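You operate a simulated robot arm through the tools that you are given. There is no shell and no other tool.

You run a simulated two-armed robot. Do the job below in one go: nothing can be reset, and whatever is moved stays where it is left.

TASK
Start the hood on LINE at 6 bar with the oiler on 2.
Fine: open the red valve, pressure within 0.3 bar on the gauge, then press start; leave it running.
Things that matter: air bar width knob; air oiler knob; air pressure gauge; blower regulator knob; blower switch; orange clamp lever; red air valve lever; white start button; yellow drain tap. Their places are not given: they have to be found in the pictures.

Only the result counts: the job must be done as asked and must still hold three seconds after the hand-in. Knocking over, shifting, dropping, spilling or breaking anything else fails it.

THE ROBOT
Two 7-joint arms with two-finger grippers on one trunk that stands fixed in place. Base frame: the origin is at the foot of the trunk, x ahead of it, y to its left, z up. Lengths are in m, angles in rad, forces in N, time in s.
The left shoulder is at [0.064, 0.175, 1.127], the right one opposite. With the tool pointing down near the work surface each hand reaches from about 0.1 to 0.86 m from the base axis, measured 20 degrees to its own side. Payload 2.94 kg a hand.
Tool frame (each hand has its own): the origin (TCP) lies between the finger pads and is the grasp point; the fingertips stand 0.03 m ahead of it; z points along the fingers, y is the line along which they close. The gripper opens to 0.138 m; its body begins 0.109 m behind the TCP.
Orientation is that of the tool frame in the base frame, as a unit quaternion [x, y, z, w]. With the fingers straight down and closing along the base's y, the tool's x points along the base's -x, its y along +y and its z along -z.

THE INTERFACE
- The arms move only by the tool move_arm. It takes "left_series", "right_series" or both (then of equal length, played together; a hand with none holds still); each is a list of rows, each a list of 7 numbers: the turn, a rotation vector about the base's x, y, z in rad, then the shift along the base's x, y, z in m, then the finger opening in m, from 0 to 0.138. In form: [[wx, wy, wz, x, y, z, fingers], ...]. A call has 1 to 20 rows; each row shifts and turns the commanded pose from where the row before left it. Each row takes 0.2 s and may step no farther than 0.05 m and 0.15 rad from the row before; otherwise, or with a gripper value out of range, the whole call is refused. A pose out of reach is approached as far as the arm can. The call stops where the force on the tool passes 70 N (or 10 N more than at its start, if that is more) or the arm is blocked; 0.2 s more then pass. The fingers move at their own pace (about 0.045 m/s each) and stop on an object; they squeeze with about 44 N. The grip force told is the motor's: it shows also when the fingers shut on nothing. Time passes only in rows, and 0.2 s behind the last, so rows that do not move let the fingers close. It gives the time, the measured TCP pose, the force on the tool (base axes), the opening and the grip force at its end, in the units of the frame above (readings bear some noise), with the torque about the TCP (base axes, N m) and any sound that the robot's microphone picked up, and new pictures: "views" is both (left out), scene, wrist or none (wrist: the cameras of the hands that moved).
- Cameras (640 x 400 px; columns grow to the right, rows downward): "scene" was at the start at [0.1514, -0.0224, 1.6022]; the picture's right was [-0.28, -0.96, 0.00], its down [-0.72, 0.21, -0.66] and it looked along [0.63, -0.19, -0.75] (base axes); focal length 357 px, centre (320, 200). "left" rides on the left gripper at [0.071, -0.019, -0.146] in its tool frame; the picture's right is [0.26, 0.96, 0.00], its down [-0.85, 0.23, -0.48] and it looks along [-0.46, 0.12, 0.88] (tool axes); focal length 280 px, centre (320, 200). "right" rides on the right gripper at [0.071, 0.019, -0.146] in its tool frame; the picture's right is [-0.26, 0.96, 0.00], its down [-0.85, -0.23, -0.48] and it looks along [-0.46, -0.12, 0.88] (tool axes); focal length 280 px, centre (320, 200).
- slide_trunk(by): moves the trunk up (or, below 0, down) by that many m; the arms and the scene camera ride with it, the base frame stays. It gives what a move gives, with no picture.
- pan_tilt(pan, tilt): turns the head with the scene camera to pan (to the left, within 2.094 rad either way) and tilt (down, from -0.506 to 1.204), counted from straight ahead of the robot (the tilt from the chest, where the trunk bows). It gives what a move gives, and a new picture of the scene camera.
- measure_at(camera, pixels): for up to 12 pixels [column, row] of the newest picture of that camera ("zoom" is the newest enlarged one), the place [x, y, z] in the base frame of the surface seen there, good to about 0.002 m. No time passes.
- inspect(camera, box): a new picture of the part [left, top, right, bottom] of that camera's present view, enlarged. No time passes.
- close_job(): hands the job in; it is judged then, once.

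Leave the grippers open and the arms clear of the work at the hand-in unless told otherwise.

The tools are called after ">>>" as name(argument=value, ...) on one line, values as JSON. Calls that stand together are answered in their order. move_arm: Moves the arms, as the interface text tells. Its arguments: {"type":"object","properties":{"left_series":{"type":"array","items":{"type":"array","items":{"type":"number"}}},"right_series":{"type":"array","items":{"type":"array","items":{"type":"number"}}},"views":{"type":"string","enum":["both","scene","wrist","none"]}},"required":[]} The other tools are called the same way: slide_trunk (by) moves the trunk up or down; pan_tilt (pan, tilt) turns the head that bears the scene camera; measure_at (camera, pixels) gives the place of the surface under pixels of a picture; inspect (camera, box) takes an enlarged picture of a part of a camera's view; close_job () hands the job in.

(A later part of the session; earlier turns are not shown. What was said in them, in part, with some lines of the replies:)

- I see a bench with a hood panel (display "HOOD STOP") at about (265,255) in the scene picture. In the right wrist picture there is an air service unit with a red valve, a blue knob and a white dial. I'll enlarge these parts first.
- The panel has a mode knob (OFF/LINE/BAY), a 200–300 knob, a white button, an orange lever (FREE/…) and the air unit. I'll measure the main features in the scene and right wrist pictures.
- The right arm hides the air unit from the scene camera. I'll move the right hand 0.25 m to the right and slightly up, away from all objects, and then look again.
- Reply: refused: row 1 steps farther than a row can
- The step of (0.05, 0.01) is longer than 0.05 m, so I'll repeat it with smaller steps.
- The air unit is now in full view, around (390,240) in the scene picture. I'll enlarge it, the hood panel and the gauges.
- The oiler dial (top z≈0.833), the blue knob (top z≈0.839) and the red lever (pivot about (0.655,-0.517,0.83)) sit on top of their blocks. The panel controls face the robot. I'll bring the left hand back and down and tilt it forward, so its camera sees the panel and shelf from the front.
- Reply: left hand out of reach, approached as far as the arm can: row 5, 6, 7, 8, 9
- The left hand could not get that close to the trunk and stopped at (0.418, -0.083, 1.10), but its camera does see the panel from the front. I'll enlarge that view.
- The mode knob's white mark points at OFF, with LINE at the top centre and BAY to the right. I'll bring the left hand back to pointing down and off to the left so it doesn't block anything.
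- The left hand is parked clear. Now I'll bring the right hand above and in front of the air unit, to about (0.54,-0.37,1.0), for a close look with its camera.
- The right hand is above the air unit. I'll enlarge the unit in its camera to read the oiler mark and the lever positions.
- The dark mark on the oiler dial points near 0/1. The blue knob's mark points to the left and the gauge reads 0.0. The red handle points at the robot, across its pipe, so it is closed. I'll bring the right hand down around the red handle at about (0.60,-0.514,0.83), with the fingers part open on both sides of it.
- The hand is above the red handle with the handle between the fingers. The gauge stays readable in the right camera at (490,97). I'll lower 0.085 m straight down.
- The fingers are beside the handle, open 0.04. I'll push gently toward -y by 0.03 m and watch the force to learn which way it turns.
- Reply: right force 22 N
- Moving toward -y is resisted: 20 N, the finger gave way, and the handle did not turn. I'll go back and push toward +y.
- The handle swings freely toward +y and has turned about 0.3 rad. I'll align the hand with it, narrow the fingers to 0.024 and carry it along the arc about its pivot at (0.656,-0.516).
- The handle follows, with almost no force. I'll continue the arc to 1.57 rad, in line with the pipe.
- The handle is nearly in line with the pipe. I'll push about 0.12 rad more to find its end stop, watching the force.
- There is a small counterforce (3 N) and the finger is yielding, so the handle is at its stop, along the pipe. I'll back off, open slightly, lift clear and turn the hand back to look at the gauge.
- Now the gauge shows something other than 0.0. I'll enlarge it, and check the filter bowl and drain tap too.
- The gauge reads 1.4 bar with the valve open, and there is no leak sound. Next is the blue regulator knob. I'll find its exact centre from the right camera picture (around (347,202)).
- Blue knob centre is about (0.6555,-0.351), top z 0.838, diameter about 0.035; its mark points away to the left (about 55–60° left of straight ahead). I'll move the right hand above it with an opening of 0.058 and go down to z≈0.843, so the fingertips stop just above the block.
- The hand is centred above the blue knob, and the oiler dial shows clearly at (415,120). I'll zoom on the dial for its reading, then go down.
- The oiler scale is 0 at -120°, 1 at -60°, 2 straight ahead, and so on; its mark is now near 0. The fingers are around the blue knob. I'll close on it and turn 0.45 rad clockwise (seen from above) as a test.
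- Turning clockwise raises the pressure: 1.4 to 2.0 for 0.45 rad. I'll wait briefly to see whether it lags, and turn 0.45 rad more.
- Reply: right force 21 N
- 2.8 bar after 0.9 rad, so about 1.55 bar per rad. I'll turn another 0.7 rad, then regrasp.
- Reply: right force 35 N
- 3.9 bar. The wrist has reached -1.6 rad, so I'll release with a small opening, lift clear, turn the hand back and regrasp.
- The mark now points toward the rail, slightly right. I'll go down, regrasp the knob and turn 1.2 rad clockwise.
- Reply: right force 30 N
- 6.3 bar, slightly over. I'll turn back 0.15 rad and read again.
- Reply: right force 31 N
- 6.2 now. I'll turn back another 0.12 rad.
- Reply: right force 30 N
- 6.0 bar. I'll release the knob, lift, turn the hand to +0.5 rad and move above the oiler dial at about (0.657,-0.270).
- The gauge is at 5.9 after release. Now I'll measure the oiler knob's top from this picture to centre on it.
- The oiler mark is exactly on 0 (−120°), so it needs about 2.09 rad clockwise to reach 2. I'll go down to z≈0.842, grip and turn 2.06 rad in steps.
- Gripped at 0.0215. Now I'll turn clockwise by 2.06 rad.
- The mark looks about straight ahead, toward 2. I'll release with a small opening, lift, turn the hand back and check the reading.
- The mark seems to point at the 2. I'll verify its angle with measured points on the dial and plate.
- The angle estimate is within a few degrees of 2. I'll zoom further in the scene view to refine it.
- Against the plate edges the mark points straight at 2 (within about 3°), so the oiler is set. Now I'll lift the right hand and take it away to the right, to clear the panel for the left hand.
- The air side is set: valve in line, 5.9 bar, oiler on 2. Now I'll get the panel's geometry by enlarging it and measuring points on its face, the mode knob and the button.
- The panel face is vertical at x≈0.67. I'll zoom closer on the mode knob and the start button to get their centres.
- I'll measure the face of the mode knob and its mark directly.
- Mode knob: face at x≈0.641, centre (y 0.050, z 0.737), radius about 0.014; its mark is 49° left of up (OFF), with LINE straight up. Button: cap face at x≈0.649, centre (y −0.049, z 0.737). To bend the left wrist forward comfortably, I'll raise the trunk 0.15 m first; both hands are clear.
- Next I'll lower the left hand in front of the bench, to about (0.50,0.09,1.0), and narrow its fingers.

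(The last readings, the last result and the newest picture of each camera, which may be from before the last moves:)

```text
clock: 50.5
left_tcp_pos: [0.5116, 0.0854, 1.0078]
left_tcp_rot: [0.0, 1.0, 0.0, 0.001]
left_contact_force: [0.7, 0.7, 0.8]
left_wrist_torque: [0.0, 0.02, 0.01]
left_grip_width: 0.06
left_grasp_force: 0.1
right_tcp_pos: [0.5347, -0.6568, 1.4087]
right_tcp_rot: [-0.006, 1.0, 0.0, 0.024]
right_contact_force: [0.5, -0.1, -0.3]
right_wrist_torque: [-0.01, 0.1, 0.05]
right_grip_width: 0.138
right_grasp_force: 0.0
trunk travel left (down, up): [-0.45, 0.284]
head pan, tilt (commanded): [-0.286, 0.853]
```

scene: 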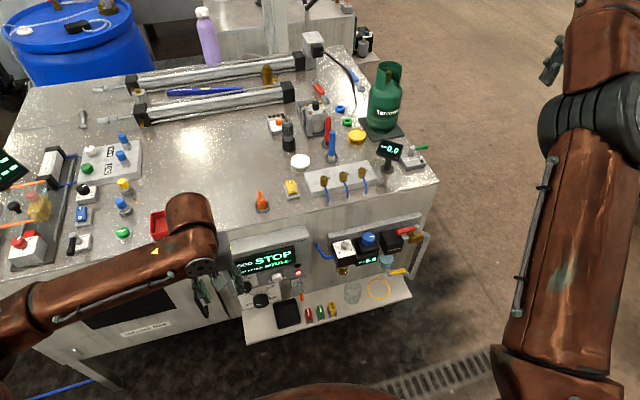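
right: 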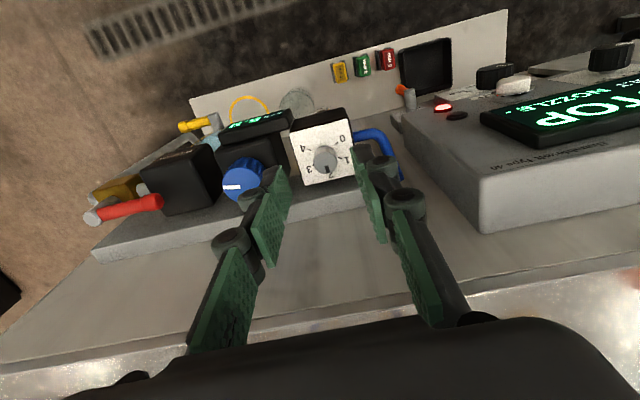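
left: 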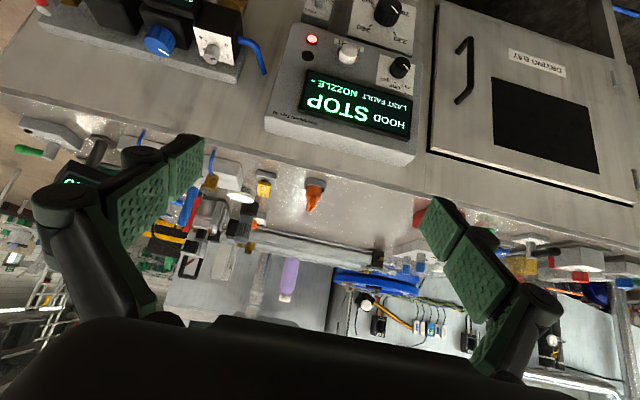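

Now I'll pitch the hand forward by 1.57 rad while lowering it to z≈0.74, keeping x≈0.51 so it stays well in front of the panel.

>>> move_arm(left_series=[[0, -0.143, 0, 0, -0.003, -0.024, 0.06], [0, -0.143, 0, 0, -0.003, -0.024, 0.06], [0, -0.143, 0, 0, -0.003, -0.024, 0.06], [0, -0.143, 0, 0, -0.003, -0.024, 0.06], [0, -0.143, 0, 0, -0.003, -0.024, 0.06], [0, -0.143, 0, 0, -0.003, -0.024, 0.06], [0, -0.143, 0, 0, -0.003, -0.024, 0.06], [0, -0.143, 0, 0, -0.003, -0.024, 0.06], [0, -0.143, 0, 0, -0.003, -0.024, 0.06], [0, -0.143, 0, 0, -0.003, -0.024, 0.06], [0, -0.141, 0, 0, -0.003, -0.024, 0.06]], views="both")

```text
clock: 53.0
left_tcp_pos: [0.5072, 0.0483, 0.7434]
left_tcp_rot: [0.001, 0.707, -0.001, 0.707]
left_contact_force: [0.3, 0.3, 0.2]
left_wrist_torque: [-0.01, -0.03, 0.01]
left_grip_width: 0.0601
left_grasp_force: 0.2
right_tcp_pos: [0.5322, -0.6581, 1.4107]
right_tcp_rot: [-0.005, 1.0, 0.0, 0.024]
right_contact_force: [0.5, -0.1, -0.6]
right_wrist_torque: [0.01, 0.01, 0.03]
right_grip_width: 0.138
right_grasp_force: 0.0
trunk travel left (down, up): [-0.45, 0.284]
head pan, tilt (commanded): [-0.286, 0.853]
```

scene: 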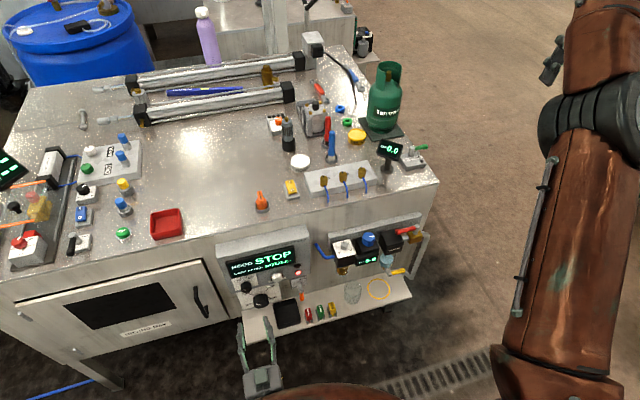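
left: 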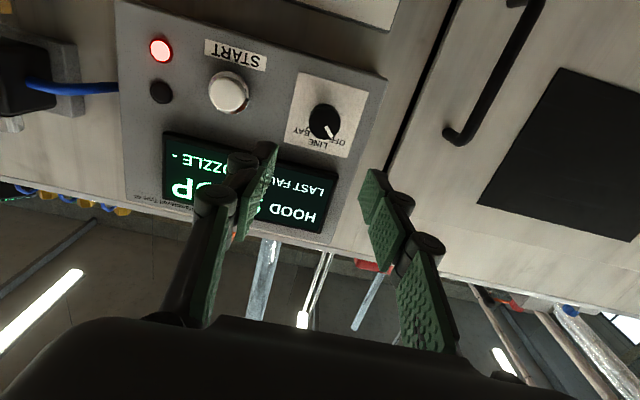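

The left hand now points straight at the panel, and its camera gives a frontal view (upside-down). I'll measure the knob at (323,122), the button at (228,92) and the display bottom from here.

>>> inspect(camera="left", box=[280, 65, 376, 165])

>>> measure_at(camera="left", pixels=[[323, 120], [329, 132], [316, 120], [331, 120], [323, 112], [323, 128], [228, 92], [216, 92], [240, 92], [228, 82], [228, 104], [215, 150]])

>>> inspect(camera="left", box=[110, 0, 400, 240])

```text
4.00 times, centred on (328, 115) of left
```

zoom: 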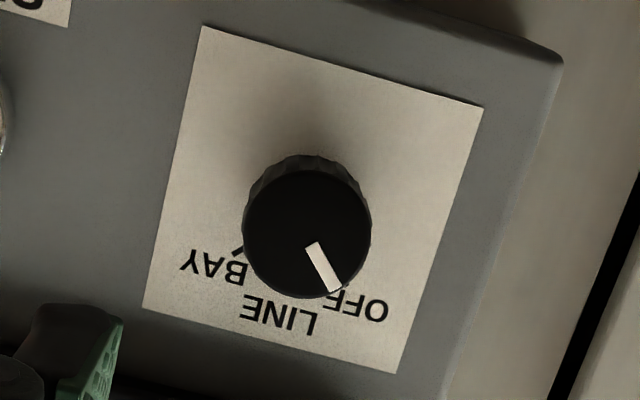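

```text
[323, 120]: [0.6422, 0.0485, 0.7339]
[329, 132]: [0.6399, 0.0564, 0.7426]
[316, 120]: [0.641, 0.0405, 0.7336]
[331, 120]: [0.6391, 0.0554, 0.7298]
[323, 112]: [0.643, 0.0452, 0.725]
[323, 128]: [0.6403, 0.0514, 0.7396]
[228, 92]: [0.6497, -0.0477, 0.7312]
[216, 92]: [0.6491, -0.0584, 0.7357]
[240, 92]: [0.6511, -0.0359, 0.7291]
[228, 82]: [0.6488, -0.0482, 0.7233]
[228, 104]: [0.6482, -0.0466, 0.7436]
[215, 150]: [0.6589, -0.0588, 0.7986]
```

```text
1.67 times, centred on (255, 120) of left
```

zoom: 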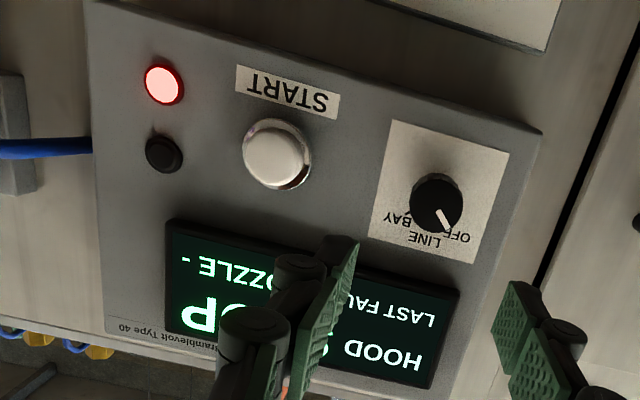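

Knob centre is (y 0.0505, z 0.736) with its face at x≈0.641. I'll pre-roll the hand −0.42 rad, centre it, and advance until the TCP is at x≈0.624. The fingertips then sit at x≈0.654, in front of the display's edge.

>>> move_arm(left_series=[[-0.14, 0, 0, 0, 0.0008, -0.0025, 0.046], [-0.14, 0, 0, 0, 0.0007, -0.0025, 0.046], [-0.14, 0, 0, 0, 0.0007, -0.0024, 0.046], [0, 0, 0, 0.04, 0, 0, 0.046], [0, 0, 0, 0.03, 0, 0, 0.046], [0, 0, 0, 0, 0, 0, 0.046]], views="wrist")

```text
clock: 54.4
left_tcp_pos: [0.5762, 0.0504, 0.7359]
left_tcp_rot: [-0.148, 0.692, -0.148, 0.691]
left_contact_force: [-0.9, -0.2, 0.9]
left_wrist_torque: [0.02, 0.02, 0.01]
left_grip_width: 0.0461
left_grasp_force: 0.1
right_tcp_pos: [0.5335, -0.658, 1.4101]
right_tcp_rot: [-0.005, 1.0, -0.001, 0.025]
right_contact_force: [-0.9, 0.9, -0.7]
right_wrist_torque: [-0.01, 0.02, 0.0]
right_grip_width: 0.1382
right_grasp_force: 0.0
trunk travel left (down, up): [-0.45, 0.284]
head pan, tilt (commanded): [-0.286, 0.853]
```

left: 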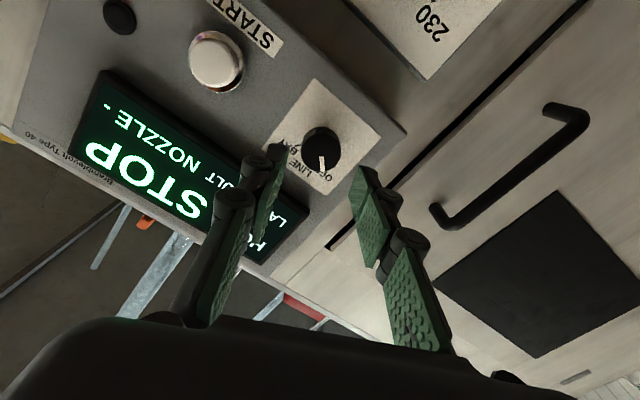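

The knob is centred between the fingers at (320,148). I'll advance 0.048 m and close on it.

>>> move_arm(left_series=[[0, 0, 0, 0.025, 0.0003, 0, 0.046], [0, 0, 0, 0.023, 0, 0, 0.046], [0, 0, 0, 0, 0, 0, 0.03], [0, 0, 0, 0, 0, 0, 0.015], [0, 0, 0, 0, 0, 0, 0.015], [0, 0, 0, 0, 0, 0, 0.015]], views="wrist")

```text
clock: 55.8
left_tcp_pos: [0.6217, 0.0501, 0.7369]
left_tcp_rot: [-0.148, 0.692, -0.148, 0.691]
left_contact_force: [3.3, 0.0, -0.5]
left_wrist_torque: [0.04, 0.02, -0.02]
left_grip_width: 0.0308
left_grasp_force: 44.7
right_tcp_pos: [0.5325, -0.658, 1.4095]
right_tcp_rot: [-0.005, 1.0, 0.0, 0.024]
right_contact_force: [-0.6, 0.6, 0.3]
right_wrist_torque: [0.04, 0.03, 0.0]
right_grip_width: 0.1378
right_grasp_force: 0.0
trunk travel left (down, up): [-0.45, 0.284]
head pan, tilt (commanded): [-0.286, 0.853]
```

left: 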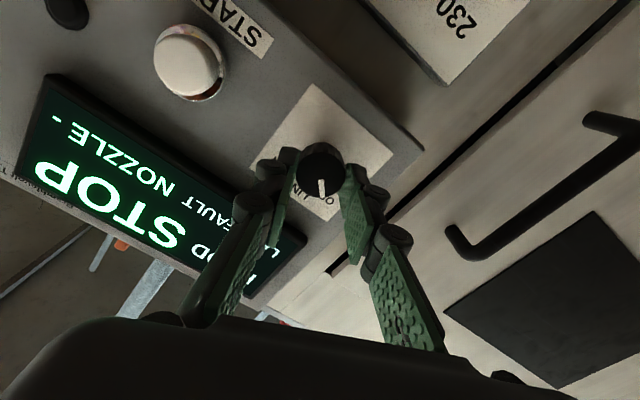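

Gripped at 0.031. I'll turn the knob clockwise, positive about x, by 0.85 rad toward LINE.

>>> move_arm(left_series=[[0.142, 0, 0, 0, 0, 0, 0.015], [0.142, 0, 0, 0, 0, 0, 0.015], [0.142, 0, 0, 0, 0, 0, 0.015], [0.142, 0, 0, 0, 0, 0, 0.015], [0.142, 0, 0, 0, 0, 0, 0.015], [0.142, 0, 0, 0, 0, 0, 0.015], [0, 0, 0, 0, 0, 0, 0.015]], views="both")

>>> inspect(camera="left", box=[240, 90, 400, 220])

```text
clock: 57.4
left_tcp_pos: [0.623, 0.049, 0.7351]
left_tcp_rot: [0.152, 0.691, 0.152, 0.69]
left_contact_force: [-2.0, -5.6, -6.8]
left_wrist_torque: [-0.01, 0.96, 0.16]
left_grip_width: 0.0307
left_grasp_force: 45.0
right_tcp_pos: [0.5335, -0.6577, 1.4089]
right_tcp_rot: [-0.005, 1.0, 0.0, 0.024]
right_contact_force: [0.5, -0.1, -0.1]
right_wrist_torque: [0.02, 0.03, 0.01]
right_grip_width: 0.1381
right_grasp_force: 0.1
trunk travel left (down, up): [-0.45, 0.284]
head pan, tilt (commanded): [-0.286, 0.853]
```

scene: 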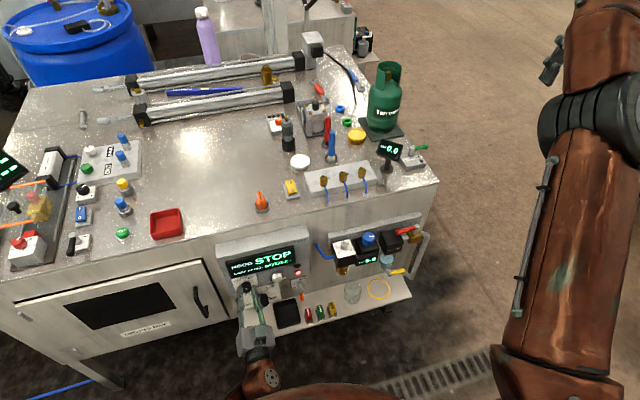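
left: 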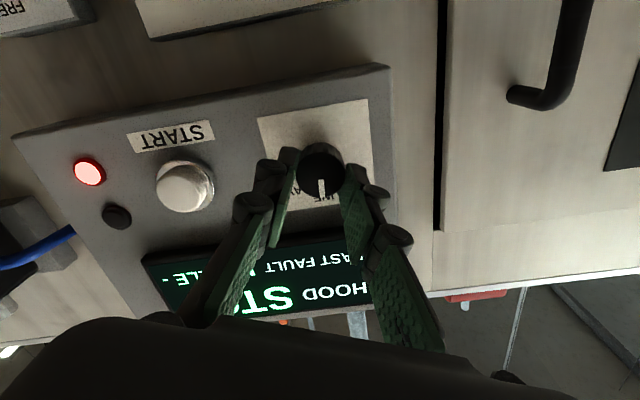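

```text
3.08 times, centred on (320, 155) of left
```

zoom: 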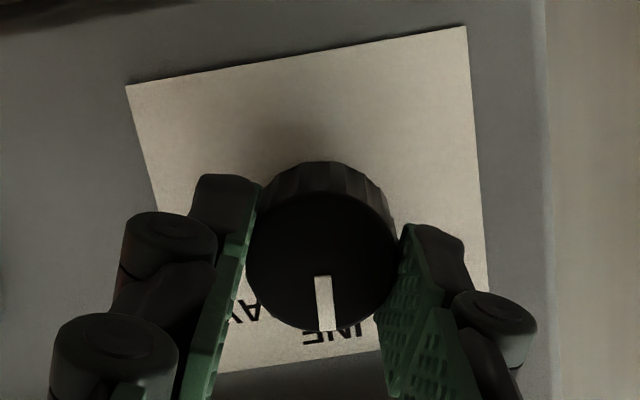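

The mark now points toward LINE. I'll open the fingers, back straight out and check the switch.

>>> move_arm(left_series=[[0, 0, 0, 0, 0, 0, 0.046], [0, 0, 0, 0, 0, 0, 0.046], [0, 0, 0, -0.03, 0, 0, 0.046], [0, 0, 0, -0.045, 0, 0, 0.046], [-0.14, 0, 0, -0.03, 0, 0, 0.046], [-0.14, 0, 0, 0, 0, 0, 0.046], [-0.14, 0, 0, 0, 0, 0, 0.046]], views="both")

>>> inspect(camera="left", box=[270, 75, 370, 175])

>>> inspect(camera="scene", box=[215, 235, 315, 310])

>>> inspect(camera="scene", box=[320, 225, 420, 285])

```text
clock: 59.0
left_tcp_pos: [0.5181, 0.0541, 0.7362]
left_tcp_rot: [0.004, 0.707, 0.004, 0.707]
left_contact_force: [0.0, 0.0, 0.2]
left_wrist_torque: [-0.01, 0.0, -0.05]
left_grip_width: 0.0462
left_grasp_force: 0.2
right_tcp_pos: [0.5333, -0.657, 1.4101]
right_tcp_rot: [-0.005, 1.0, -0.001, 0.025]
right_contact_force: [-0.1, -0.1, -0.2]
right_wrist_torque: [-0.02, -0.02, 0.0]
right_grip_width: 0.1381
right_grasp_force: 0.0
trunk travel left (down, up): [-0.45, 0.284]
head pan, tilt (commanded): [-0.286, 0.853]
```

scene: 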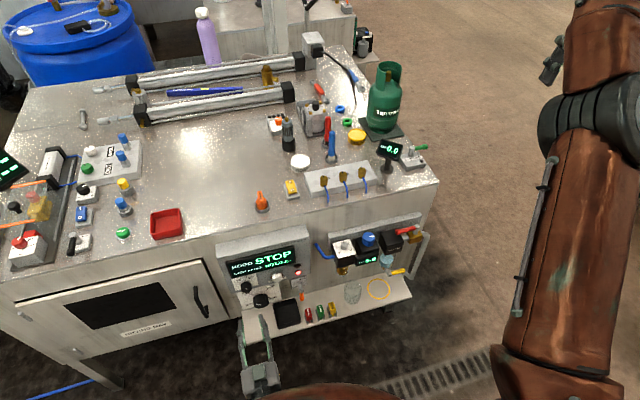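
left: 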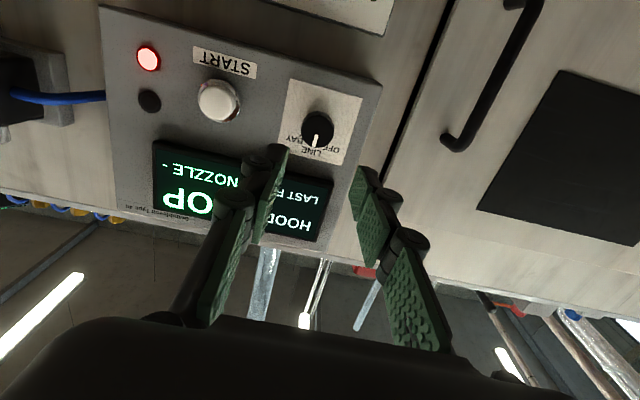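

```text
4.00 times, centred on (320, 125) of left
```

zoom: 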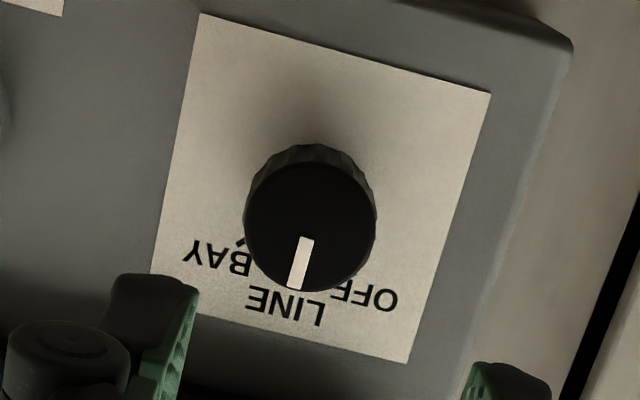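

```text
5.33 times, centred on (265, 272) of scene
```

zoom: 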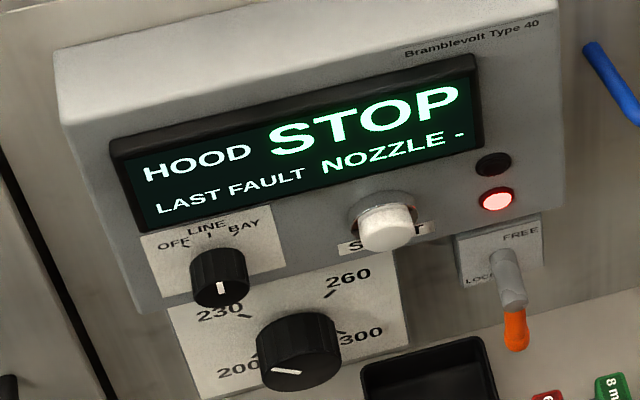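

```text
6.40 times, centred on (370, 255) of scene
```

zoom: 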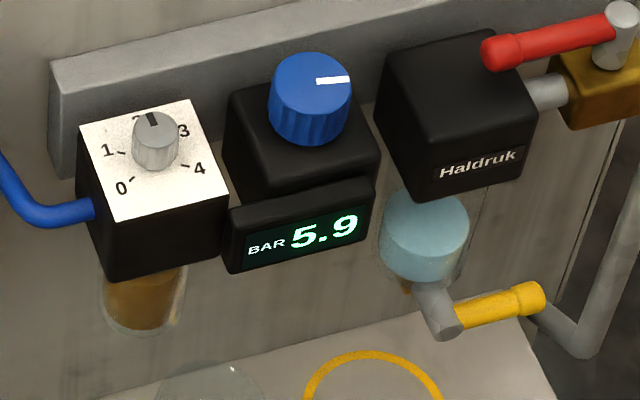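

The switch points at LINE and the gauge still reads 5.9. Before pressing start I want to see the orange clamp lever closely, so I'll shift the left hand right and down, staying well in front, so its camera sees the lever.

>>> move_arm(left_series=[[0, 0, 0, -0.01, -0.045, 0, 0.046], [0, 0, 0, -0.01, -0.045, 0, 0.046], [0, 0, 0, 0, -0.03, -0.035, 0.046], [0, 0, 0, 0, 0, -0.045, 0.046], [0, 0, 0, 0, 0, 0, 0.046]], views="both")

>>> inspect(camera="left", box=[200, 0, 440, 150])

```text
clock: 60.4
left_tcp_pos: [0.5155, 0.0089, 0.6441]
left_tcp_rot: [0.03, 0.702, 0.051, 0.709]
left_contact_force: [0.3, -0.5, 0.1]
left_wrist_torque: [-0.01, 0.0, 0.02]
left_grip_width: 0.0462
left_grasp_force: 0.1
left hand out of reach, approached as far as the arm can: row 4
right_tcp_pos: [0.5339, -0.6593, 1.4088]
right_tcp_rot: [-0.004, 1.0, 0.0, 0.024]
right_contact_force: [0.0, 0.2, 0.0]
right_wrist_torque: [-0.02, 0.02, 0.01]
right_grip_width: 0.1379
right_grasp_force: 0.0
trunk travel left (down, up): [-0.45, 0.284]
head pan, tilt (commanded): [-0.286, 0.853]
stopped in row 5 (left hand): the arm was blocked; the commanded pose is now the measured one
```

scene: 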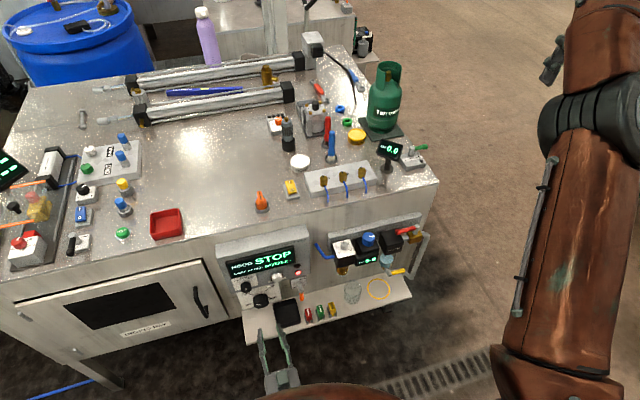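
left: 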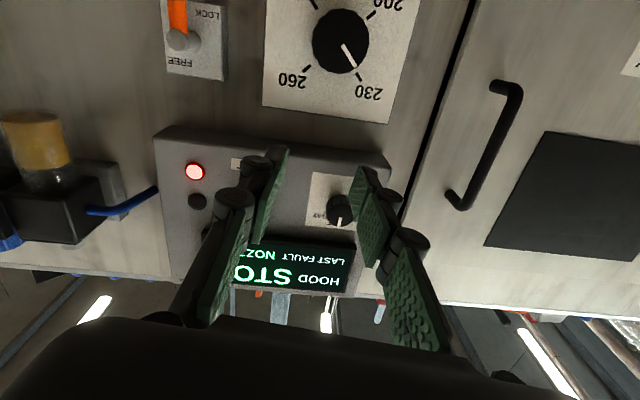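

```text
2.67 times, centred on (320, 75) of left
```

zoom: 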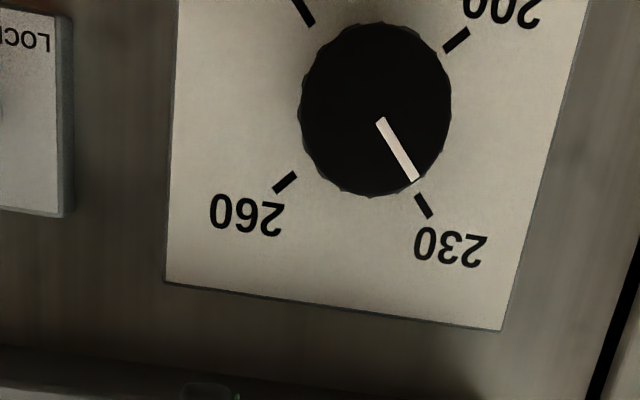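

The arm reached its limit there (no contact force). The width knob is on 230, and I'll leave it alone. I'll zoom on the orange lever at (185,30).

>>> inspect(camera="left", box=[140, 0, 250, 90])

>>> inspect(camera="scene", box=[280, 260, 340, 330])

```text
4.44 times, centred on (195, 45) of left
```

zoom: 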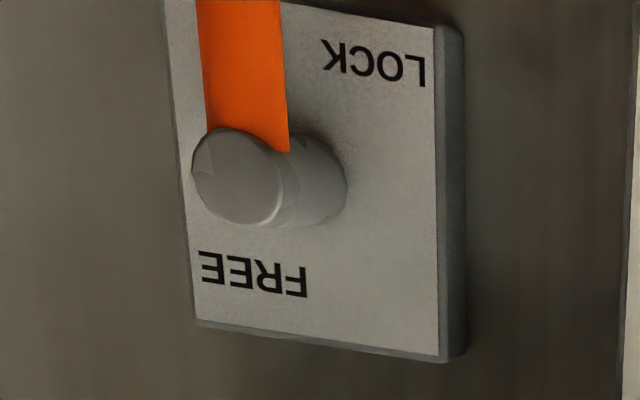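

```text
5.71 times, centred on (310, 295) of scene
```

zoom: 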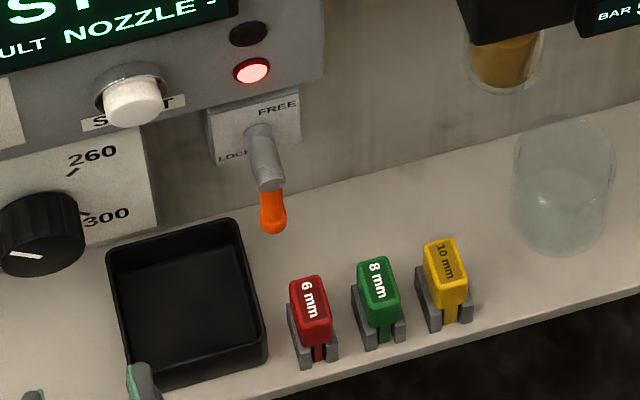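

The lever hangs straight down at LOCK (FREE is at the top), so the clamp is locked as it should be. Now I'll straighten the left hand, close its fingers and place it in front of the start button (y −0.048, z 0.735).

>>> move_arm(left_series=[[-0.06, 0.005, -0.015, 0.005, -0.02, 0.04, 0.02], [-0.055, 0.005, -0.015, 0.005, -0.02, 0.04, 0.0], [0, 0, 0, 0.005, -0.017, 0.011, 0.0], [0, 0, 0, 0, 0, 0, 0.0], [0, 0, 0, 0, 0, 0, 0.0]], views="both")

```text
clock: 61.5
left_tcp_pos: [0.5292, -0.0495, 0.7359]
left_tcp_rot: [-0.001, 0.708, -0.002, 0.707]
left_contact_force: [0.6, 0.0, 0.3]
left_wrist_torque: [0.01, -0.02, 0.02]
left_grip_width: 0.0
left_grasp_force: 28.3
right_tcp_pos: [0.5324, -0.6576, 1.4093]
right_tcp_rot: [-0.005, 1.0, 0.0, 0.026]
right_contact_force: [0.1, -1.7, 0.2]
right_wrist_torque: [0.0, 0.08, -0.01]
right_grip_width: 0.1382
right_grasp_force: 0.2
trunk travel left (down, up): [-0.45, 0.284]
head pan, tilt (commanded): [-0.286, 0.853]
```

scene: 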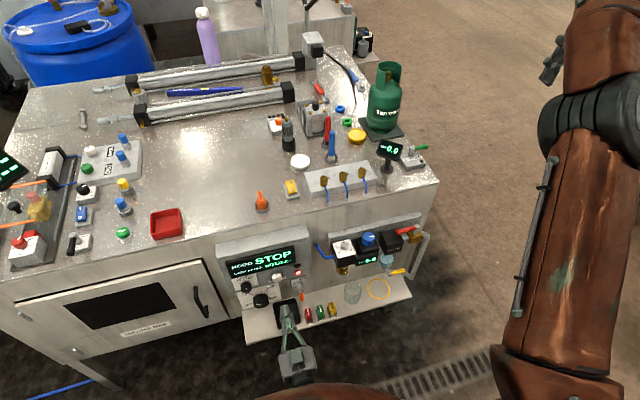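
left: 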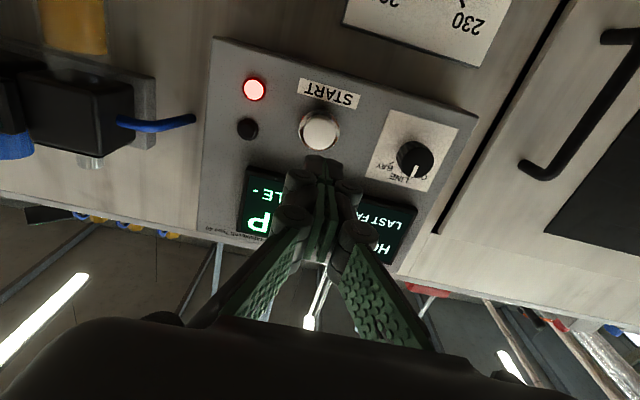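

The closed fingers are aligned with the button at (320,130). I'll advance 0.083 m to just short of the cap, then continue in small pressing steps.

>>> move_arm(left_series=[[0, 0, 0, 0.03, 0.0005, -0.0005, 0.0], [0, 0, 0, 0.03, 0, 0, 0.0], [0, 0, 0, 0.023, 0, 0, 0.0], [0, 0, 0, 0.003, 0, 0, 0.0], [0, 0, 0, 0.003, 0, 0, 0.0]], views="both")

```text
clock: 62.8
left_tcp_pos: [0.618, -0.0503, 0.7337]
left_tcp_rot: [-0.001, 0.707, 0.0, 0.707]
left_contact_force: [0.2, 0.6, 0.0]
left_wrist_torque: [0.0, -0.01, -0.01]
left_grip_width: 0.0
left_grasp_force: 28.8
right_tcp_pos: [0.5328, -0.6581, 1.4085]
right_tcp_rot: [-0.004, 1.0, 0.001, 0.026]
right_contact_force: [0.3, 0.2, 0.8]
right_wrist_torque: [0.03, 0.01, 0.01]
right_grip_width: 0.1382
right_grasp_force: 0.1
trunk travel left (down, up): [-0.45, 0.284]
head pan, tilt (commanded): [-0.286, 0.853]
```

scene: 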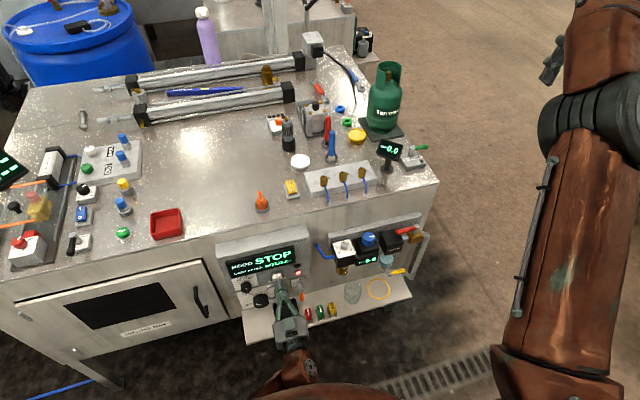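
left: 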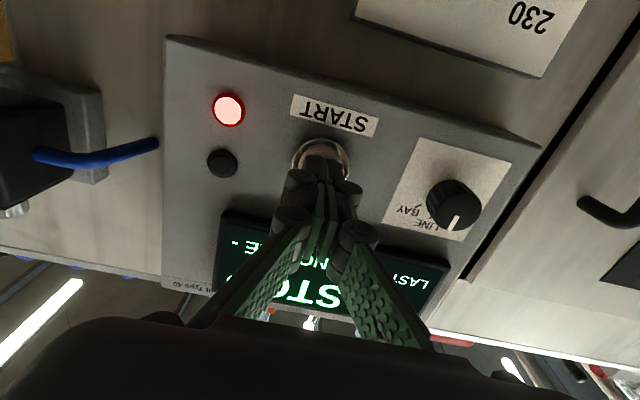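

The fingertips are right at the cap with no force yet. I'll press in by about 9 mm in 3 mm steps, then back off.

>>> move_arm(left_series=[[0, 0, 0, 0.003, 0, 0, 0.0], [0, 0, 0, 0.003, 0, 0, 0.0], [0, 0, 0, 0.003, 0, 0, 0.0], [0, 0, 0, 0, 0, 0, 0.0]], views="both")

>>> inspect(camera="scene", box=[215, 235, 315, 310])

>>> inspect(camera="scene", box=[320, 225, 420, 285])

```text
clock: 63.8
left_tcp_pos: [0.6264, -0.0505, 0.7339]
left_tcp_rot: [-0.001, 0.708, -0.002, 0.707]
left_contact_force: [-3.4, -1.4, 0.3]
left_wrist_torque: [-0.01, 0.0, -0.01]
left_grip_width: 0.006
left_grasp_force: 28.5
right_tcp_pos: [0.5325, -0.6582, 1.4089]
right_tcp_rot: [-0.005, 1.0, 0.001, 0.026]
right_contact_force: [0.9, 0.4, -1.1]
right_wrist_torque: [0.02, -0.02, -0.03]
right_grip_width: 0.1382
right_grasp_force: 0.0
trunk travel left (down, up): [-0.45, 0.284]
head pan, tilt (commanded): [-0.286, 0.853]
heard: click
```

scene: 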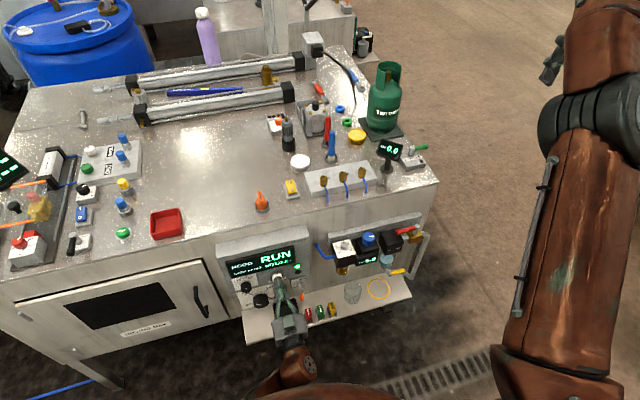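
left: 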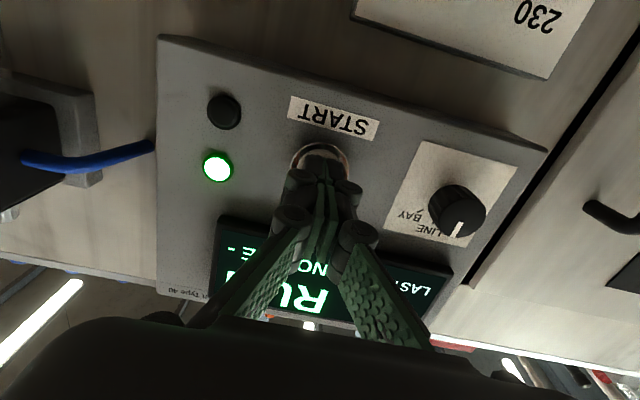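

```text
5.33 times, centred on (265, 272) of scene
```

zoom: 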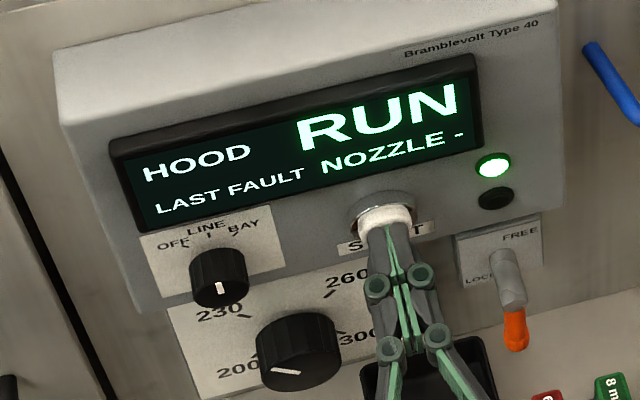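

```text
6.40 times, centred on (370, 255) of scene
```

zoom: 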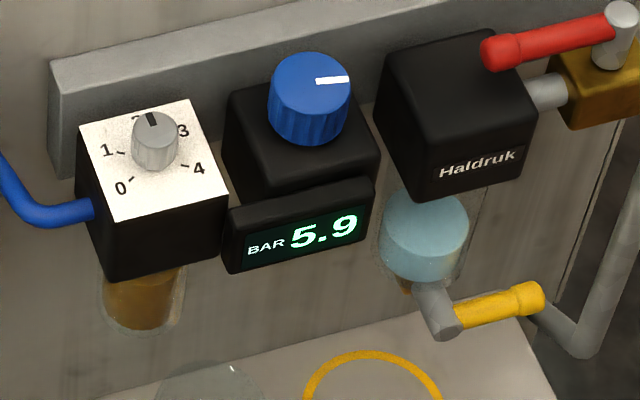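

A click: the display shows RUN and the lamp is green, with 5.9 bar. I'll back off straight, away from the panel, and keep watching.

>>> move_arm(left_series=[[0, 0, 0, -0.02, 0, 0, 0.0], [0, 0, 0, -0.04, 0, 0, 0.0], [0, 0, 0, -0.04, 0.01, 0, 0.03], [0, 0, 0, 0, 0.03, 0, 0.06], [0, 0, 0, 0, 0.03, 0, 0.06], [0, 0, 0, 0, 0.03, 0, 0.06], [0, 0, 0, 0, 0, 0, 0.06], [0, 0, 0, 0, 0, 0, 0.06], [0, 0, 0, 0, 0, 0, 0.06]], views="both")

>>> inspect(camera="scene", box=[215, 235, 315, 310])

>>> inspect(camera="scene", box=[320, 225, 420, 285])

```text
clock: 65.8
left_tcp_pos: [0.5277, 0.0495, 0.7341]
left_tcp_rot: [-0.001, 0.707, -0.001, 0.707]
left_contact_force: [0.0, -1.0, -1.2]
left_wrist_torque: [0.02, 0.02, 0.0]
left_grip_width: 0.0601
left_grasp_force: 0.0
right_tcp_pos: [0.5339, -0.6578, 1.4093]
right_tcp_rot: [-0.005, 1.0, 0.0, 0.025]
right_contact_force: [0.1, 0.0, 0.0]
right_wrist_torque: [-0.01, 0.02, 0.0]
right_grip_width: 0.138
right_grasp_force: 0.0
trunk travel left (down, up): [-0.45, 0.284]
head pan, tilt (commanded): [-0.286, 0.853]
```

scene: 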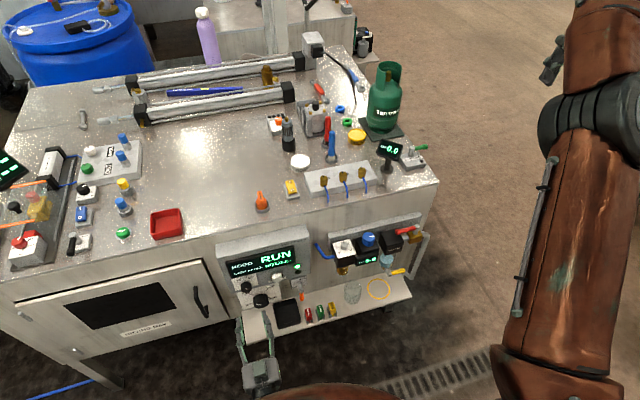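
left: 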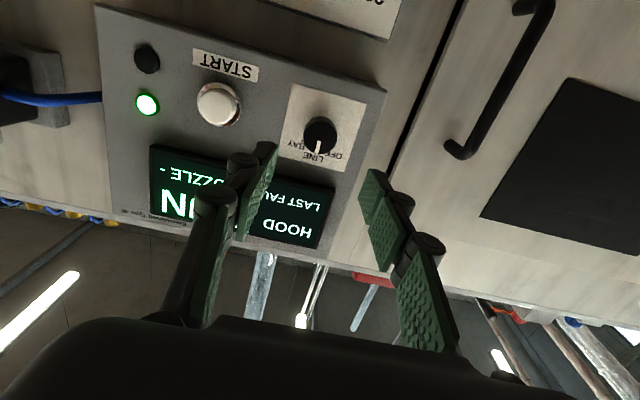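

```text
5.33 times, centred on (265, 272) of scene
```

zoom: 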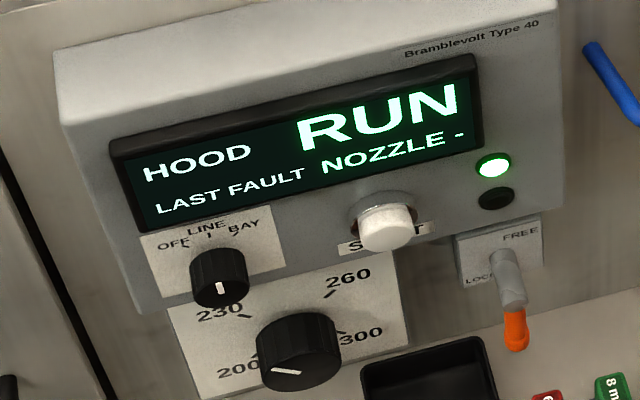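

```text
6.40 times, centred on (370, 255) of scene
```

zoom: 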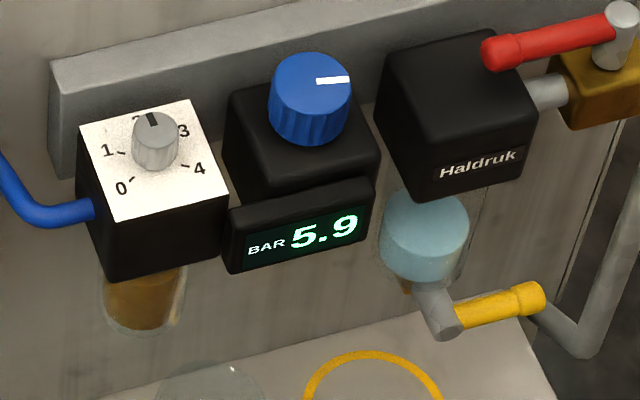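

The hood runs at 5.9 bar on LINE with the oiler on 2. I'll withdraw the left hand along the way it came: back, pitch upright while rising, then up and open.

>>> move_arm(left_series=[[0, 0, 0, -0.02, 0, 0, 0.06], [0, 0.143, 0, 0, 0.003, 0.024, 0.06], [0, 0.143, 0, 0, 0.003, 0.024, 0.06], [0, 0.143, 0, 0, 0.003, 0.024, 0.06], [0, 0.143, 0, 0, 0.003, 0.024, 0.06], [0, 0.143, 0, 0, 0.003, 0.024, 0.06], [0, 0.143, 0, 0, 0.003, 0.024, 0.06], [0, 0.143, 0, 0, 0.003, 0.024, 0.06], [0, 0.143, 0, 0, 0.003, 0.024, 0.06], [0, 0.143, 0, 0, 0.003, 0.024, 0.06], [0, 0.143, 0, 0, 0.003, 0.024, 0.06], [0, 0.141, 0, 0, 0.003, 0.024, 0.06], [0, 0, 0, 0, 0.012, 0.047, 0.1], [0, 0, 0, 0, 0.012, 0.047, 0.138], [0, 0, 0, 0, 0.012, 0.047, 0.138], [0, 0, 0, 0, 0.012, 0.047, 0.138], [0, 0, 0, 0, 0.012, 0.047, 0.138], [0, 0, 0, 0, 0, 0, 0.138]], views="both")

>>> inspect(camera="scene", box=[215, 235, 315, 310])

>>> inspect(camera="scene", box=[320, 225, 420, 285])

```text
clock: 68.0
left_tcp_pos: [0.5267, 0.1751, 0.9175]
left_tcp_rot: [-0.016, 0.981, 0.104, 0.165]
left_contact_force: [-0.1, -0.6, 0.6]
left_wrist_torque: [-0.05, -0.01, 0.01]
left_grip_width: 0.0597
left_grasp_force: 0.0
left hand out of reach, approached as far as the arm can: row 10, 11
right_tcp_pos: [0.5341, -0.6572, 1.4096]
right_tcp_rot: [-0.004, 1.0, -0.001, 0.025]
right_contact_force: [0.9, -0.5, -0.1]
right_wrist_torque: [-0.05, 0.0, 0.0]
right_grip_width: 0.138
right_grasp_force: 0.1
trunk travel left (down, up): [-0.45, 0.284]
head pan, tilt (commanded): [-0.286, 0.853]
stopped in row 11 (left hand): the arm was blocked; the commanded pose is now the measured one
```

scene: 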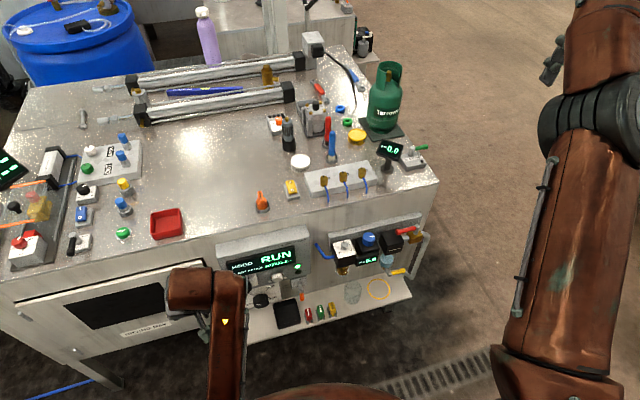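
left: 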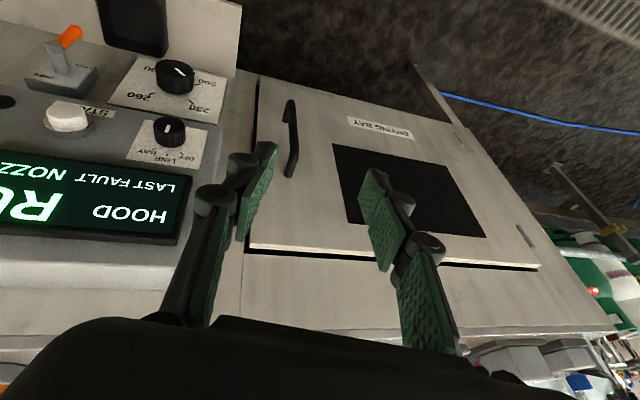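

```text
5.33 times, centred on (265, 272) of scene
```

zoom: 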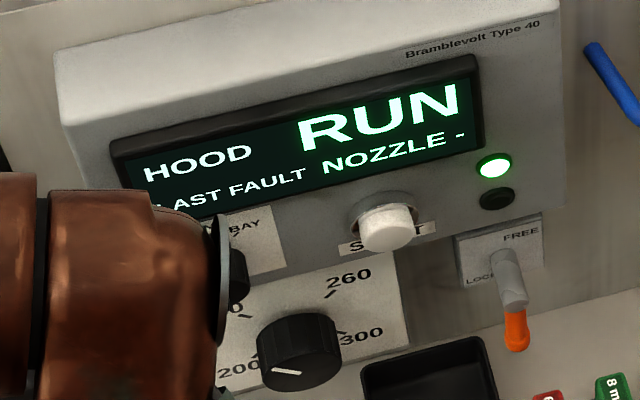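

```text
6.40 times, centred on (370, 255) of scene
```

zoom: 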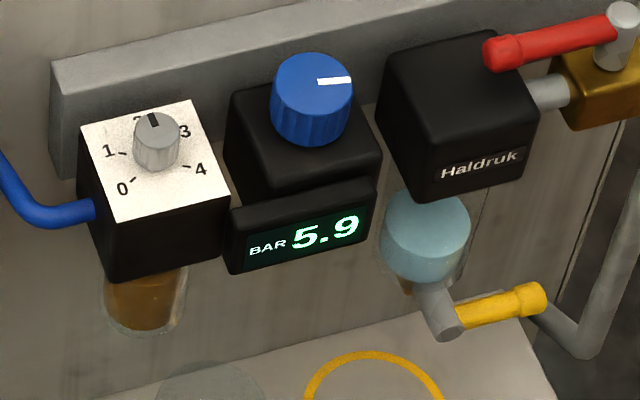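

The left arm met a joint limit on the way: no contact force, and the hood still runs. The hand is at (0.527,0.175,0.918), tilted. I'll raise it gently and outward first, without turning.

>>> move_arm(left_series=[[0, 0, 0, -0.01, 0.01, 0.03, 0.06], [0, 0, 0, -0.01, 0.01, 0.03, 0.06], [0, 0, 0, -0.005, 0.01, 0.04, 0.06], [0, 0, 0, 0, 0.01, 0.04, 0.06]], views="both")

```text
clock: 68.5
left_tcp_pos: [0.5191, 0.2747, 0.972]
left_tcp_rot: [-0.034, 0.964, 0.196, 0.175]
left_contact_force: [-0.5, -0.9, 0.4]
left_wrist_torque: [0.02, -0.01, 0.01]
left_grip_width: 0.0602
left_grasp_force: 0.0
left hand out of reach, approached as far as the arm can: row 2
right_tcp_pos: [0.5329, -0.6582, 1.409]
right_tcp_rot: [-0.004, 1.0, -0.001, 0.026]
right_contact_force: [-0.4, 0.1, 0.5]
right_wrist_torque: [0.0, 0.01, 0.02]
right_grip_width: 0.1382
right_grasp_force: 0.1
trunk travel left (down, up): [-0.45, 0.284]
head pan, tilt (commanded): [-0.286, 0.853]
stopped in row 2 (left hand): the arm was blocked; the commanded pose is now the measured one
```

scene: 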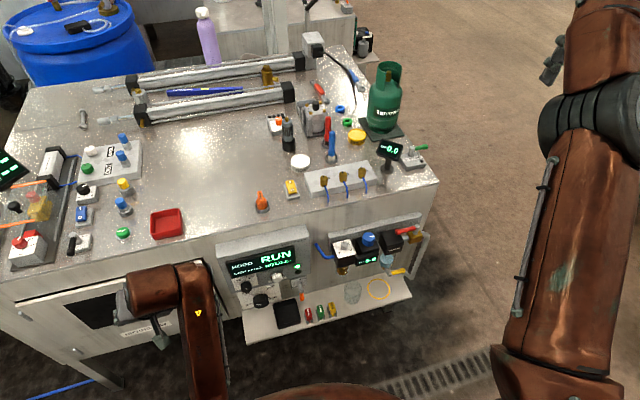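
left: 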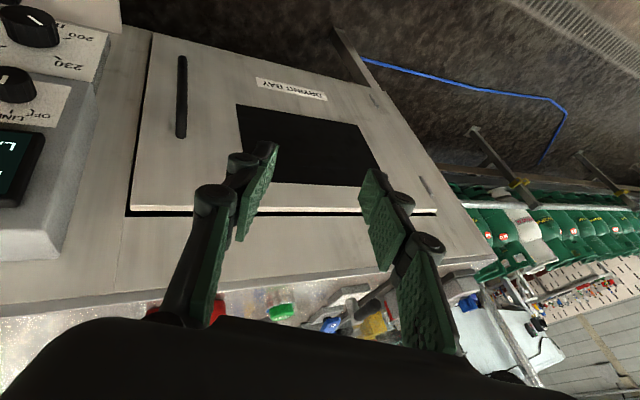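

The arm is folded close to its shoulder, so it cannot follow small moves; nothing touches anything. The simplest way to lift the hand clear is to raise the trunk another 0.2 m, straight up, with nothing above.

>>> slide_trunk(by=0.2)

>>> move_arm(left_series=[[0, 0, 0, 0, 0, 0, 0.1], [0, 0, 0, 0, 0, 0, 0.138], [0, 0, 0, 0, 0, 0, 0.138], [0, 0, 0, 0, 0, 0, 0.138]], views="both")

```text
clock: 70.7
left_tcp_pos: [0.5195, 0.3267, 1.1824]
left_tcp_rot: [-0.045, 0.951, 0.249, 0.179]
left_contact_force: [-0.9, -0.2, -0.7]
left_wrist_torque: [-0.01, 0.04, 0.02]
left_grip_width: 0.0602
left_grasp_force: 0.1
right_tcp_pos: [0.5217, -0.6579, 1.6187]
right_tcp_rot: [-0.004, 0.999, -0.002, 0.035]
right_contact_force: [0.5, 0.5, -0.3]
right_wrist_torque: [0.0, 0.0, -0.01]
right_grip_width: 0.1381
right_grasp_force: 0.1
trunk travel left (down, up): [-0.65, 0.084]
head pan, tilt (commanded): [-0.286, 0.853]
```

```text
clock: 71.9
left_tcp_pos: [0.5224, 0.3293, 1.1868]
left_tcp_rot: [-0.048, 0.95, 0.25, 0.18]
left_contact_force: [-0.4, -0.5, -0.7]
left_wrist_torque: [0.0, -0.01, 0.01]
left_grip_width: 0.1382
left_grasp_force: 0.1
right_tcp_pos: [0.5224, -0.6587, 1.6198]
right_tcp_rot: [-0.005, 0.999, -0.001, 0.036]
right_contact_force: [-0.5, -0.7, -1.0]
right_wrist_torque: [0.0, 0.01, -0.03]
right_grip_width: 0.138
right_grasp_force: 0.1
trunk travel left (down, up): [-0.65, 0.084]
head pan, tilt (commanded): [-0.286, 0.853]
stopped in row 4 (left hand): the arm was blocked; the commanded pose is now the measured one
```

scene: 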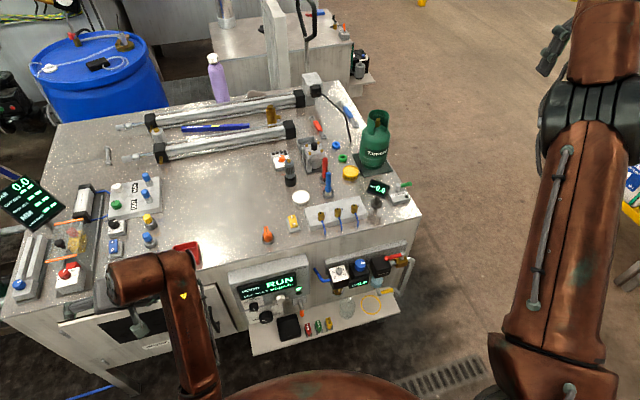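
left: 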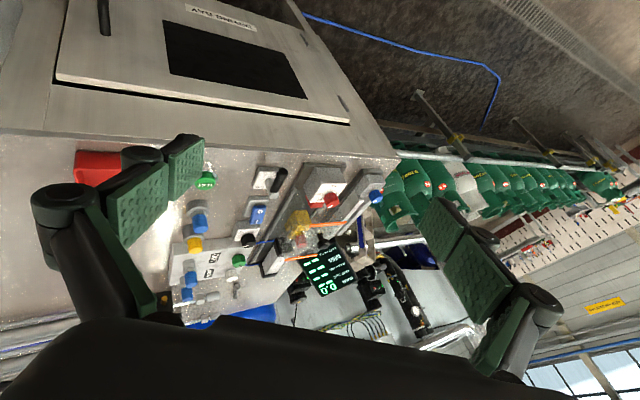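

Both hands are above and clear of the bench with the grippers open. I'll check the display, gauge and knobs again, after a second or so of waiting with the right hand holding still.

>>> move_arm(right_series=[[0, 0, 0, 0, 0, 0, 0.138], [0, 0, 0, 0, 0, 0, 0.138], [0, 0, 0, 0, 0, 0, 0.138], [0, 0, 0, 0, 0, 0, 0.138], [0, 0, 0, 0, 0, 0, 0.138], [0, 0, 0, 0, 0, 0, 0.138]], views="scene")

>>> inspect(camera="scene", box=[220, 245, 320, 330])

>>> inspect(camera="scene", box=[310, 240, 420, 325])

>>> inspect(camera="scene", box=[0, 150, 240, 300])

```text
clock: 73.3
left_tcp_pos: [0.5229, 0.3289, 1.1859]
left_tcp_rot: [-0.048, 0.95, 0.25, 0.18]
left_contact_force: [0.0, -0.9, 0.8]
left_wrist_torque: [0.0, 0.01, -0.02]
left_grip_width: 0.138
left_grasp_force: 0.1
right_tcp_pos: [0.5221, -0.6582, 1.6202]
right_tcp_rot: [-0.004, 0.999, -0.001, 0.036]
right_contact_force: [0.2, 0.4, 0.5]
right_wrist_torque: [0.03, 0.0, 0.02]
right_grip_width: 0.1377
right_grasp_force: 0.1
trunk travel left (down, up): [-0.65, 0.084]
head pan, tilt (commanded): [-0.286, 0.853]
```

scene: 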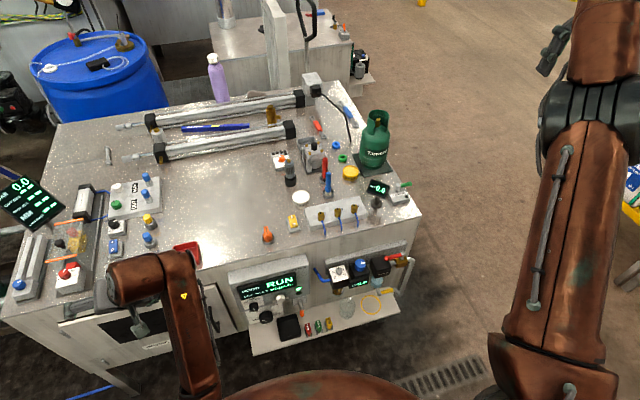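

```text
4.71 times, centred on (270, 288) of scene
```

zoom: 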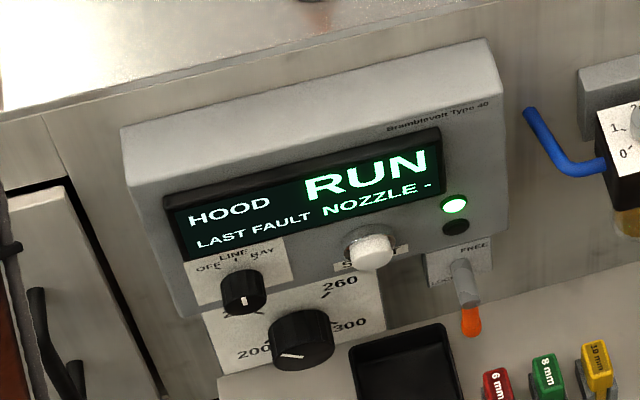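

```text
4.71 times, centred on (365, 282) of scene
```

zoom: 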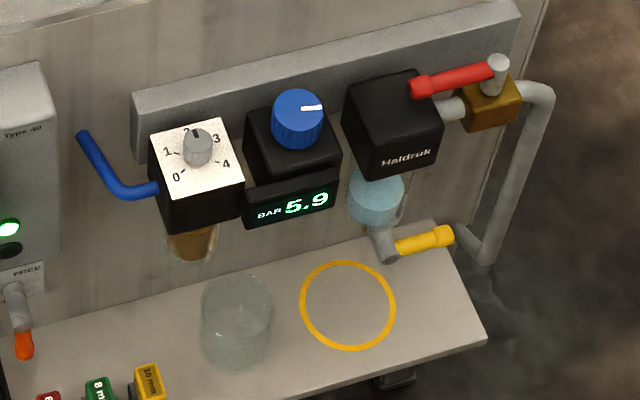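

```text
2.67 times, centred on (120, 225) of scene
```

zoom: 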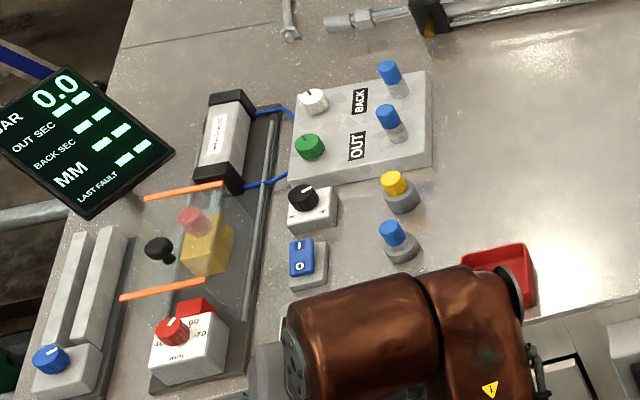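

RUN with the green lamp, 5.9 bar steady, oiler on 2, valve open. As a last check I'll measure how high the left arm's wrist (about (150,280)) and the red tray are, to be sure nothing touches.

>>> measure_at(camera="scene", pixels=[[150, 275], [185, 290], [190, 265], [140, 325], [187, 250], [200, 253], [130, 285], [212, 315]])

```text
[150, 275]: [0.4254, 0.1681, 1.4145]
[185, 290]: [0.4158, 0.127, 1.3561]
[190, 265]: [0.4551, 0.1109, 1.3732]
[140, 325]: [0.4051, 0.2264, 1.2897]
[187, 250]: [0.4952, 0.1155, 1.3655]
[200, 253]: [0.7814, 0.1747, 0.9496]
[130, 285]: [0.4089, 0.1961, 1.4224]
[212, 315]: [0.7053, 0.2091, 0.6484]
```

The left arm is about 0.4 m above the bench, and nothing is touched. The hood is running on LINE at 5.9 bar, with the oiler on 2, the red valve open and the clamp locked. I'm handing the job in.

>>> close_job()

```text
The job is handed in.
```

The hood is running on LINE at 5.9 bar with the oiler on 2, and I've handed the job in. At my last look before the hand-in, about 9 s after the start press, the display still read RUN with the green lamp lit.

- **Air:** the red valve is open, with its handle in line with the pipe. The gauge stayed at 5.9 bar before and after the start, within your 0.3 bar.
- **Oiler:** its mark points at 2, within about 3 degrees.
- **Left as they were:** the orange clamp was already on LOCK and the bar width knob on 230. I did not touch the yellow drain tap.
- **Fault line:** the display still shows "LAST FAULT NOZZLE -", as it did before I started. It did not stop the hood from starting.

Nothing was knocked over or shifted. The left arm came up against its own reach limits twice while withdrawing, with no contact. Both arms finished clear of the bench with the grippers open, and the trunk is 0.35 m higher than at the start.
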